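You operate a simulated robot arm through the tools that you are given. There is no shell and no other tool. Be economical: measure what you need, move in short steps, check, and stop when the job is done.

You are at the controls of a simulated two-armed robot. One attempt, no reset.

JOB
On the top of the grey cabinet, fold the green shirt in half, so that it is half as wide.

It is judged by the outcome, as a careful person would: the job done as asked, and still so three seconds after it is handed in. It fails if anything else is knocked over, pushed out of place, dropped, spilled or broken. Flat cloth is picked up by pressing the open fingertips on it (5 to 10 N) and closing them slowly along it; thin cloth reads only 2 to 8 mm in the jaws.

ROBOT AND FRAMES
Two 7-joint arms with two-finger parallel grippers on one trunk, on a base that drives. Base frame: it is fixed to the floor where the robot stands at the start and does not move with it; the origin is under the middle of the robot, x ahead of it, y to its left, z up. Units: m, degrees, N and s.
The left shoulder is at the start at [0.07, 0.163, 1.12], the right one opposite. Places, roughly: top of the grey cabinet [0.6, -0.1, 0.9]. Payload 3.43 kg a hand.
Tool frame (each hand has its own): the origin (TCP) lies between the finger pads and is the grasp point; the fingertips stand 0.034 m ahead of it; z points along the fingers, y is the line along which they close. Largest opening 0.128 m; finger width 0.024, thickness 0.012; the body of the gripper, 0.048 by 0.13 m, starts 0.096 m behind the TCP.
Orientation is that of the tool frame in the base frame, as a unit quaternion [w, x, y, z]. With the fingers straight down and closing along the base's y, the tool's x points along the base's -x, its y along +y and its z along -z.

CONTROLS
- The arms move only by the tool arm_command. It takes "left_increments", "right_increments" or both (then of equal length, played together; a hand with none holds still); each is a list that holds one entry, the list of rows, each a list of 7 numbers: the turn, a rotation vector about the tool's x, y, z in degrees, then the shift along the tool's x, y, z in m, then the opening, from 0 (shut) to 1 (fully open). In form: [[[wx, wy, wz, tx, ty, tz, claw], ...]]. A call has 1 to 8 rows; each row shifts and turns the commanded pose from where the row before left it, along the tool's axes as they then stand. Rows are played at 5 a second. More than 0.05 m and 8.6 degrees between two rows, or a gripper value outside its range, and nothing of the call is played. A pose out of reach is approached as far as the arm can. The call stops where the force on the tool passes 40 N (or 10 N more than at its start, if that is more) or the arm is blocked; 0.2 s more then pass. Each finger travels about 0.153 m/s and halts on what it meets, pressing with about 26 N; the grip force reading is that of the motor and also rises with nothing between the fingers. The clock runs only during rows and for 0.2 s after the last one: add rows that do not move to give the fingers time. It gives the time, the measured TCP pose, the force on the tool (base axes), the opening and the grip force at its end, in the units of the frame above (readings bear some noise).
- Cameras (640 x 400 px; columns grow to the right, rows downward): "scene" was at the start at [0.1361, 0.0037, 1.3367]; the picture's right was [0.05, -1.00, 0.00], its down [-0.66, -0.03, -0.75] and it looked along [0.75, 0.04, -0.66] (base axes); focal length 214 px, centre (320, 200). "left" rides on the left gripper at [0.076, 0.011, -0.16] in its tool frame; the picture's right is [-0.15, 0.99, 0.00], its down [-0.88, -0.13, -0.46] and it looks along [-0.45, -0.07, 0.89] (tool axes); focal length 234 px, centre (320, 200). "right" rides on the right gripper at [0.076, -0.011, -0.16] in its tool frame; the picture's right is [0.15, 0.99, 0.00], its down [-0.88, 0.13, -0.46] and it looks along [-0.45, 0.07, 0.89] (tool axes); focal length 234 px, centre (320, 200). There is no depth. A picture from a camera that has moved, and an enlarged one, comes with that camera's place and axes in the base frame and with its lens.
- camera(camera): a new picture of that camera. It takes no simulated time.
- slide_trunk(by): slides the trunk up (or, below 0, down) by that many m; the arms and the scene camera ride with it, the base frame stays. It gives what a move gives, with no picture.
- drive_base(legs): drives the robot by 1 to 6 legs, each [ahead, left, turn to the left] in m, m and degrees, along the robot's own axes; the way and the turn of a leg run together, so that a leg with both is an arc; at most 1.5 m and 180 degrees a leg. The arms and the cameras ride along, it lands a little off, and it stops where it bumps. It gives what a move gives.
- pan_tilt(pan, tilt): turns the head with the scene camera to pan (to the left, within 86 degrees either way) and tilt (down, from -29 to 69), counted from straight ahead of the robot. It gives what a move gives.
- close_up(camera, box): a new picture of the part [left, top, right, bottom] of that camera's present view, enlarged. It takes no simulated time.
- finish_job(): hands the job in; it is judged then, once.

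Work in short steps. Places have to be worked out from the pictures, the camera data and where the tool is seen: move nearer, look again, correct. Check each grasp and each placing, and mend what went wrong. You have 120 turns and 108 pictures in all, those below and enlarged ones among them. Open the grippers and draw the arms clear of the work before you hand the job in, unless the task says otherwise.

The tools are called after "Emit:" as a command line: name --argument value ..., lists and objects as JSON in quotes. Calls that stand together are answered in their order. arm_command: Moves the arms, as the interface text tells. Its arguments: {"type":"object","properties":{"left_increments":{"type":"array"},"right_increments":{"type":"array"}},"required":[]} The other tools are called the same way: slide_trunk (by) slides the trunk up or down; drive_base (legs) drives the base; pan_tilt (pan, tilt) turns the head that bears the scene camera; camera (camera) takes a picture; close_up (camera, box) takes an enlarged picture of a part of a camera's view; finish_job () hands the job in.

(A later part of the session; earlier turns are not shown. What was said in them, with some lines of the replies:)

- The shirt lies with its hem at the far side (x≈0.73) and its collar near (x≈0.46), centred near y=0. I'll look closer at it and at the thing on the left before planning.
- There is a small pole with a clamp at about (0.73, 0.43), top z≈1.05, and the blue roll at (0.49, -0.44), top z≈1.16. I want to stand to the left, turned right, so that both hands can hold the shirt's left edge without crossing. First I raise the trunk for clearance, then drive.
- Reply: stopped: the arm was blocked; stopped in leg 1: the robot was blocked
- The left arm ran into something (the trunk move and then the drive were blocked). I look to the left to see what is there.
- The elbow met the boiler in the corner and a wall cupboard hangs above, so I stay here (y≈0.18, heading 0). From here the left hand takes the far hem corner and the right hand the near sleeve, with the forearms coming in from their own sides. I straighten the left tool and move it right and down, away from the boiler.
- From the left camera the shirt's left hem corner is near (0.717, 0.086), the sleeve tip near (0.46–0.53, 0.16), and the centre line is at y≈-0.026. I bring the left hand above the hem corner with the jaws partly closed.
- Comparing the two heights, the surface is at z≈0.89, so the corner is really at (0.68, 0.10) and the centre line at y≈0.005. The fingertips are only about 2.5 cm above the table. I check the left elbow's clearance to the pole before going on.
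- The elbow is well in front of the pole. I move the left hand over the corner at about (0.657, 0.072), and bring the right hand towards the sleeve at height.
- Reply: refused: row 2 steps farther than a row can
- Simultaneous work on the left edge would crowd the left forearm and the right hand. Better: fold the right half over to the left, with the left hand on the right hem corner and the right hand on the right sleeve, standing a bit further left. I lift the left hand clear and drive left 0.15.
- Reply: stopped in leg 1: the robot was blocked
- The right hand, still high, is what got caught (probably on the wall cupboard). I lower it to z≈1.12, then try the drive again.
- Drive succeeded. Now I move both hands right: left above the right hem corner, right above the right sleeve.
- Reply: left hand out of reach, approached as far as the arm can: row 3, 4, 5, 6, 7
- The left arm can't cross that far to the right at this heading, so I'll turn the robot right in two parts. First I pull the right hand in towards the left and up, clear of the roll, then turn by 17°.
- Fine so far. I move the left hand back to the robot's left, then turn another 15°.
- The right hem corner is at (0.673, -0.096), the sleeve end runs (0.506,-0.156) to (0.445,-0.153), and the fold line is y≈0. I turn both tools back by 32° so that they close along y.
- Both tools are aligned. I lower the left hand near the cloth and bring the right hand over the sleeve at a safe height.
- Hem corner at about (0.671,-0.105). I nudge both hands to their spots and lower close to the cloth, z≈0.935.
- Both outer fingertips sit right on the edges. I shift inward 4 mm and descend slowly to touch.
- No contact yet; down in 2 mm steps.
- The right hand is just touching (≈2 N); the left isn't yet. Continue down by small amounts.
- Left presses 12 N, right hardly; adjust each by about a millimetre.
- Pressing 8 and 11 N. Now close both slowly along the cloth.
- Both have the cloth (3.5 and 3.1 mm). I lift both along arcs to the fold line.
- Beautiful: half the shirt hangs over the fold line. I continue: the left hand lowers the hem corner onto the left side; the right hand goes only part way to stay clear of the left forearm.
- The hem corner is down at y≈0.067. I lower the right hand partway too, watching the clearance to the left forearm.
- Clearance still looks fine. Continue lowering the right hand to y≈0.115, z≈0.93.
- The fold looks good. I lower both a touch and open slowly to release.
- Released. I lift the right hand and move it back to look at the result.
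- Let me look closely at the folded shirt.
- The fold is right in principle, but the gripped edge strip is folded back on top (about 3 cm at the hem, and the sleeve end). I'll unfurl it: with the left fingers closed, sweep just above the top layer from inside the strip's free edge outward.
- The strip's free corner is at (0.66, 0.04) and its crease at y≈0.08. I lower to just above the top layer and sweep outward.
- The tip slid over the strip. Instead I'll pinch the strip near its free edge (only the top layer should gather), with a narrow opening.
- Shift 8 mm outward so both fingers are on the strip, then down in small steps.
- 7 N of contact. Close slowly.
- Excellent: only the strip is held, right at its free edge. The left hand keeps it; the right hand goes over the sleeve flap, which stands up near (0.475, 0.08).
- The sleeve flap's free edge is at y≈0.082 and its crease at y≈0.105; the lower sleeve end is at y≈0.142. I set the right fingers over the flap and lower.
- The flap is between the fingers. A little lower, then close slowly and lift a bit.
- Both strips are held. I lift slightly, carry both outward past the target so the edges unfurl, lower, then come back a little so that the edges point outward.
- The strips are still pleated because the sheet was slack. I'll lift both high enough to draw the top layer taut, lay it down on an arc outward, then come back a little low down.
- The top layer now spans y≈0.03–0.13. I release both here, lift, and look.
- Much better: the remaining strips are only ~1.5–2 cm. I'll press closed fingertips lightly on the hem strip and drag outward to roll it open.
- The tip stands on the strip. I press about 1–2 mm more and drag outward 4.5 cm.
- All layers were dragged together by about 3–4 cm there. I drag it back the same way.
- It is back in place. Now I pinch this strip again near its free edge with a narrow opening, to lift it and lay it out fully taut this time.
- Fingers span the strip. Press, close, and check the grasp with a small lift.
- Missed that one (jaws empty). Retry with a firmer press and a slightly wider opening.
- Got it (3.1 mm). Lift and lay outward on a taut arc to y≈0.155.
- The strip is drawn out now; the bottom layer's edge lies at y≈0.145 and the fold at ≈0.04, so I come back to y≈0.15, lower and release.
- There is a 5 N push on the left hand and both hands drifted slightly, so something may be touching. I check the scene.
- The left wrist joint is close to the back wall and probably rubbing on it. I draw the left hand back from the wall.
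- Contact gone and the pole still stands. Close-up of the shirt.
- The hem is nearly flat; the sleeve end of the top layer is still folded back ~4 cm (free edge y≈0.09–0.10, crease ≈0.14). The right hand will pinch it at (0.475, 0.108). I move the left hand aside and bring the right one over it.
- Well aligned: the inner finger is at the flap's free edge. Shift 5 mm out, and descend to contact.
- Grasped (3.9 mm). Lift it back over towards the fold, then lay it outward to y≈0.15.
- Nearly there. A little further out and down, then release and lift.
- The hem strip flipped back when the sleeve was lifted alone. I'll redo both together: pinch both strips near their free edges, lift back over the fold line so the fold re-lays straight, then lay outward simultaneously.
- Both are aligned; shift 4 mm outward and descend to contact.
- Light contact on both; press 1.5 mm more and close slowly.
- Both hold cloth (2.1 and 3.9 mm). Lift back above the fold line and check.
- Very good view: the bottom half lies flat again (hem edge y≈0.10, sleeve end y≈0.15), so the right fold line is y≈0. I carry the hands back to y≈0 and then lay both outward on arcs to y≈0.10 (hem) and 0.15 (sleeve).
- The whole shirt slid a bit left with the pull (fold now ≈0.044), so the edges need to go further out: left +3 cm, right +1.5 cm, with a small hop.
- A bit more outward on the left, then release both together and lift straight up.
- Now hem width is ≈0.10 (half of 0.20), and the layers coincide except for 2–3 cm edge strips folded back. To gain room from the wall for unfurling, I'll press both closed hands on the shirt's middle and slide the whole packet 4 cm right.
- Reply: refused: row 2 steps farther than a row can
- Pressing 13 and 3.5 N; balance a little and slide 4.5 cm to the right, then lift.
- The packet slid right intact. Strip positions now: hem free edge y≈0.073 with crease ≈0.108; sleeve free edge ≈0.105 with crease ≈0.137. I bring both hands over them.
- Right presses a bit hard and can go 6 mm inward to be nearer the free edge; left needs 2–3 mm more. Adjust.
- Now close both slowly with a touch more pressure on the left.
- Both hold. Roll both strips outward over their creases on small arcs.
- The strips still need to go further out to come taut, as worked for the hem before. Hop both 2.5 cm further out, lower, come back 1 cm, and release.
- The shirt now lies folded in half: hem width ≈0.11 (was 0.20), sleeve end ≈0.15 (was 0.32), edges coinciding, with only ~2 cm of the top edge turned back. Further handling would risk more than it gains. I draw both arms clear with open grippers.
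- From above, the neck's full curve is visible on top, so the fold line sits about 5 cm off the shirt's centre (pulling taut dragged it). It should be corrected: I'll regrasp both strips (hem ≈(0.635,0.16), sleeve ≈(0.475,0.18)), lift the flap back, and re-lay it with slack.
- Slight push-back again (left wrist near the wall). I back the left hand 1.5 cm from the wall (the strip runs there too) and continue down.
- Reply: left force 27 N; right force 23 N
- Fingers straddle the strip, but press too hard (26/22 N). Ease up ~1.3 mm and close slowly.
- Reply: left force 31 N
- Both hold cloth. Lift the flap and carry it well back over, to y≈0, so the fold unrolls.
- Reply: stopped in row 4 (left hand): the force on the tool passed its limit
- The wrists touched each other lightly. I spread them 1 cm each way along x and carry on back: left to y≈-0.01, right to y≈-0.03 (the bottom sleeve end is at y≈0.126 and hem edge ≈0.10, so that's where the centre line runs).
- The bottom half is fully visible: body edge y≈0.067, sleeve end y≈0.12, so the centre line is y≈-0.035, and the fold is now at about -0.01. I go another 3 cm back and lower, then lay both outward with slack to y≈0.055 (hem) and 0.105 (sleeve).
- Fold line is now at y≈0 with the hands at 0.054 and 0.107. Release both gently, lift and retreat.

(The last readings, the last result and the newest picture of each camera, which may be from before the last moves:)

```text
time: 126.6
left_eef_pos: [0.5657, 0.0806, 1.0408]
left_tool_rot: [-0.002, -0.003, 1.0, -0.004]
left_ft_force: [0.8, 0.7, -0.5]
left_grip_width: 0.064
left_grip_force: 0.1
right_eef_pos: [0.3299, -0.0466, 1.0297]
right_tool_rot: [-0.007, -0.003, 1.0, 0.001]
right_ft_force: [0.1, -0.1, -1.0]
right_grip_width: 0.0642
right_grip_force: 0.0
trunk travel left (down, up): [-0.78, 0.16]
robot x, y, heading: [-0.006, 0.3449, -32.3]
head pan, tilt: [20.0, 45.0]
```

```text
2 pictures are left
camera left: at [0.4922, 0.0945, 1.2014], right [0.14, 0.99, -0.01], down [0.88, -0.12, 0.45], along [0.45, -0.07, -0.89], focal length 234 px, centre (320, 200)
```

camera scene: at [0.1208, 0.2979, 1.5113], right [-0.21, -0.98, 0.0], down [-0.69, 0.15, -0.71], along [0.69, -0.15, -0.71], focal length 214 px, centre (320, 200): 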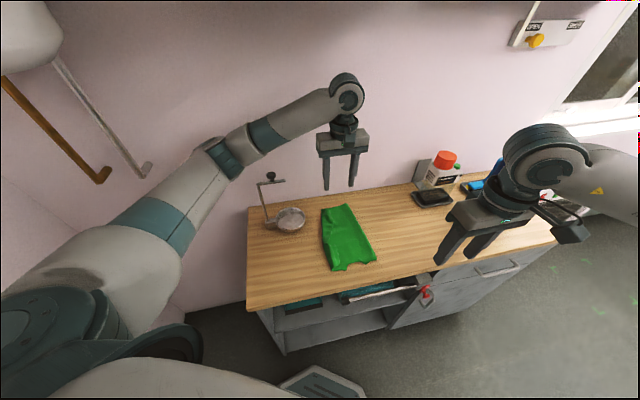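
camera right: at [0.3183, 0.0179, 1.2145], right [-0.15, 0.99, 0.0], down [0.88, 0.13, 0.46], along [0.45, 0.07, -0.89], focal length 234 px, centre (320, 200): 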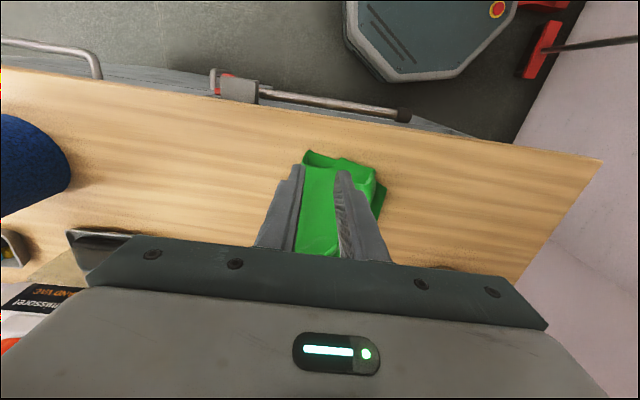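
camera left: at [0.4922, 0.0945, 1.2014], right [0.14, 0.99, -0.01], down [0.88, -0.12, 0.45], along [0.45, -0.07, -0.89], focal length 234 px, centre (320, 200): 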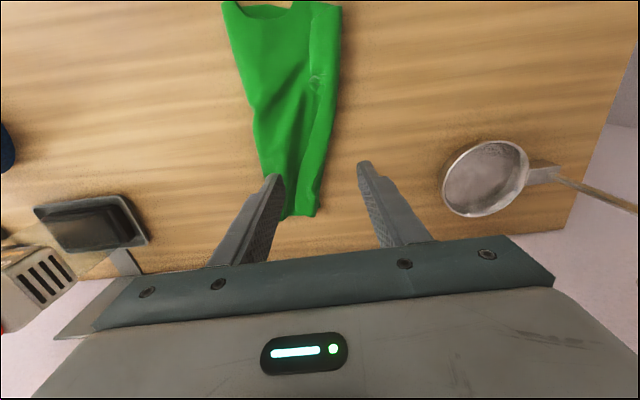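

The shirt is now folded close to its centre. One last closer look from the head camera.

Emit:
close_up --camera "scene" --box '[260, 180, 420, 280]'

```text
4.00 times, centred on (340, 230) of scene
camera zoom: at [0.1225, 0.2981, 1.5111], right [-0.21, -0.98, 0.0], down [-0.69, 0.15, -0.71], along [0.69, -0.15, -0.71], focal length 858 px, centre (240, 80)
```

zoom: 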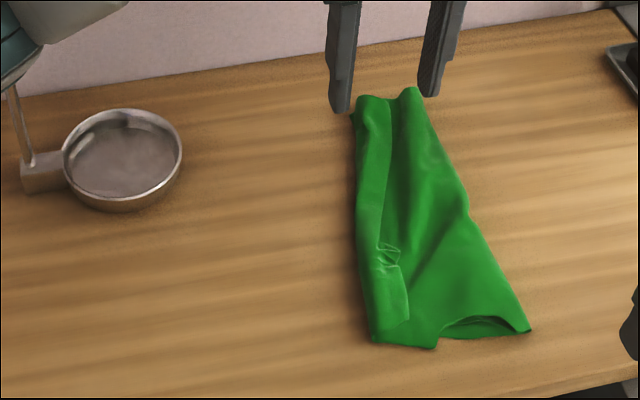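

The fold edge near the hem is puffy. With the left hand closed I press it down at about (0.65, 0.025) and roll it slightly towards the fold side to flatten it.

Emit:
arm_command --left_increments '[[[0, 0, 0, -0.04, -0.02, 0, 0], [0, 0, 0, -0.04, -0.02, 0.01, 0], [0, 0, 0, 0, -0.012, 0.04, 0], [0, 0, 0, 0, 0, 0.045, 0], [0, 0, 0, 0, 0, 0.02, 0], [0, 0, 0, 0, -0.006, 0.004, 0], [0, 0, 0, 0, -0.006, 0.002, 0], [0, 0, 0, 0, 0, 0, 0]]]'

```text
time: 128.4
left_eef_pos: [0.6442, 0.0164, 0.9227]
left_tool_rot: [-0.002, -0.002, 1.0, -0.004]
left_ft_force: [0.6, 0.9, 0.6]
left_grip_width: 0.0002
left_grip_force: 26.0
right_eef_pos: [0.3273, -0.0468, 1.0322]
right_tool_rot: [-0.006, -0.003, 1.0, 0.002]
right_ft_force: [0.1, 0.4, -0.6]
right_grip_width: 0.0638
right_grip_force: 0.1
trunk travel left (down, up): [-0.78, 0.16]
robot x, y, heading: [-0.0045, 0.34, -32.4]
head pan, tilt: [20.0, 45.0]
```

Press down a few millimetres while rolling a little further to the right, then lift and draw away.

Emit:
arm_command --left_increments '[[[0, 0, 0, 0, -0.003, 0.002, 0], [0, 0, 0, 0, -0.003, 0.002, 0], [0, 0, 0, 0, -0.003, 0.001, 0], [0, 0, 0, 0, 0, 0, 0], [0, 0, 0, 0, 0, -0.02, 0], [0, 0, 0, 0, 0, -0.04, 0.2], [0, 0, 0, 0, 0, -0.04, 0.4], [0, 0, 0, 0, 0, 0, 0.5]]]'

Emit:
arm_command --left_increments '[[[0, 0, 0, 0.02, 0.02, -0.03, 0.5], [0, 0, 0, 0.02, 0.03, -0.02, 0.5], [0, 0, 0, 0, 0.03, 0, 0.5], [0, 0, 0, 0, 0, 0, 0.5]]]' --right_increments '[[[0, 0, 0, 0, 0, -0.03, 0.5], [0, 0, 0, 0, 0, -0.02, 0.5], [0, 0, 0, 0, 0, 0, 0.5], [0, 0, 0, 0, 0, 0, 0.5]]]'

Emit:
camera --camera "scene"

```text
time: 130.2
left_eef_pos: [0.643, 0.0076, 1.0172]
left_tool_rot: [-0.002, -0.002, 1.0, -0.003]
left_ft_force: [0.1, -0.3, 0.0]
left_grip_width: 0.0641
left_grip_force: 0.0
right_eef_pos: [0.3279, -0.0461, 1.0314]
right_tool_rot: [-0.006, -0.002, 1.0, 0.002]
right_ft_force: [-0.1, 0.0, 0.7]
right_grip_width: 0.0639
right_grip_force: 0.0
trunk travel left (down, up): [-0.78, 0.16]
robot x, y, heading: [-0.0051, 0.3453, -32.8]
head pan, tilt: [20.0, 45.0]
```

```text
time: 131.2
left_eef_pos: [0.6028, 0.0835, 1.0667]
left_tool_rot: [-0.002, -0.002, 1.0, -0.002]
left_ft_force: [-0.2, -1.3, 0.0]
left_grip_width: 0.064
left_grip_force: 0.1
right_eef_pos: [0.3294, -0.0468, 1.0824]
right_tool_rot: [-0.005, -0.002, 1.0, 0.002]
right_ft_force: [0.3, -0.2, 0.1]
right_grip_width: 0.0641
right_grip_force: 0.1
trunk travel left (down, up): [-0.78, 0.16]
robot x, y, heading: [-0.0053, 0.3413, -32.5]
head pan, tilt: [20.0, 45.0]
```

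```text
0 pictures are left
camera scene: at [0.1195, 0.2968, 1.5114], right [-0.21, -0.98, 0.0], down [-0.69, 0.15, -0.71], along [0.69, -0.15, -0.71], focal length 214 px, centre (320, 200)
```

scene: 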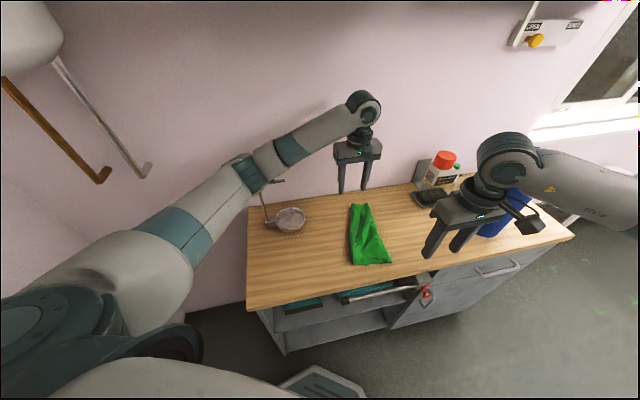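

The shirt lies folded on the cabinet at about half its width. Everything else is in place, and both grippers are open and clear. I hand the job in.

Emit:
finish_job

```text
The job is handed in.
```

I folded the green shirt lengthwise to about half its width on top of the cabinet, but the fold is not neat.

- **Fold line:** it sits about 3 cm off the shirt's centre line at the collar.
- **Edges:** 2–3 cm of the top layer's edge is turned back, and there are some wrinkles.
- **Hem:** it is somewhat bunched, at about 0.07 m wide instead of the 0.10 m that would be half.

In the last picture nothing else on the cabinet looked moved or knocked over. During the work the robot's arms blocked briefly against fixtures, probably the boiler and the wall cupboard, and touched each other once. The left wrist probably rubbed the back wall too. Both grippers are open and the arms are clear of the shirt.
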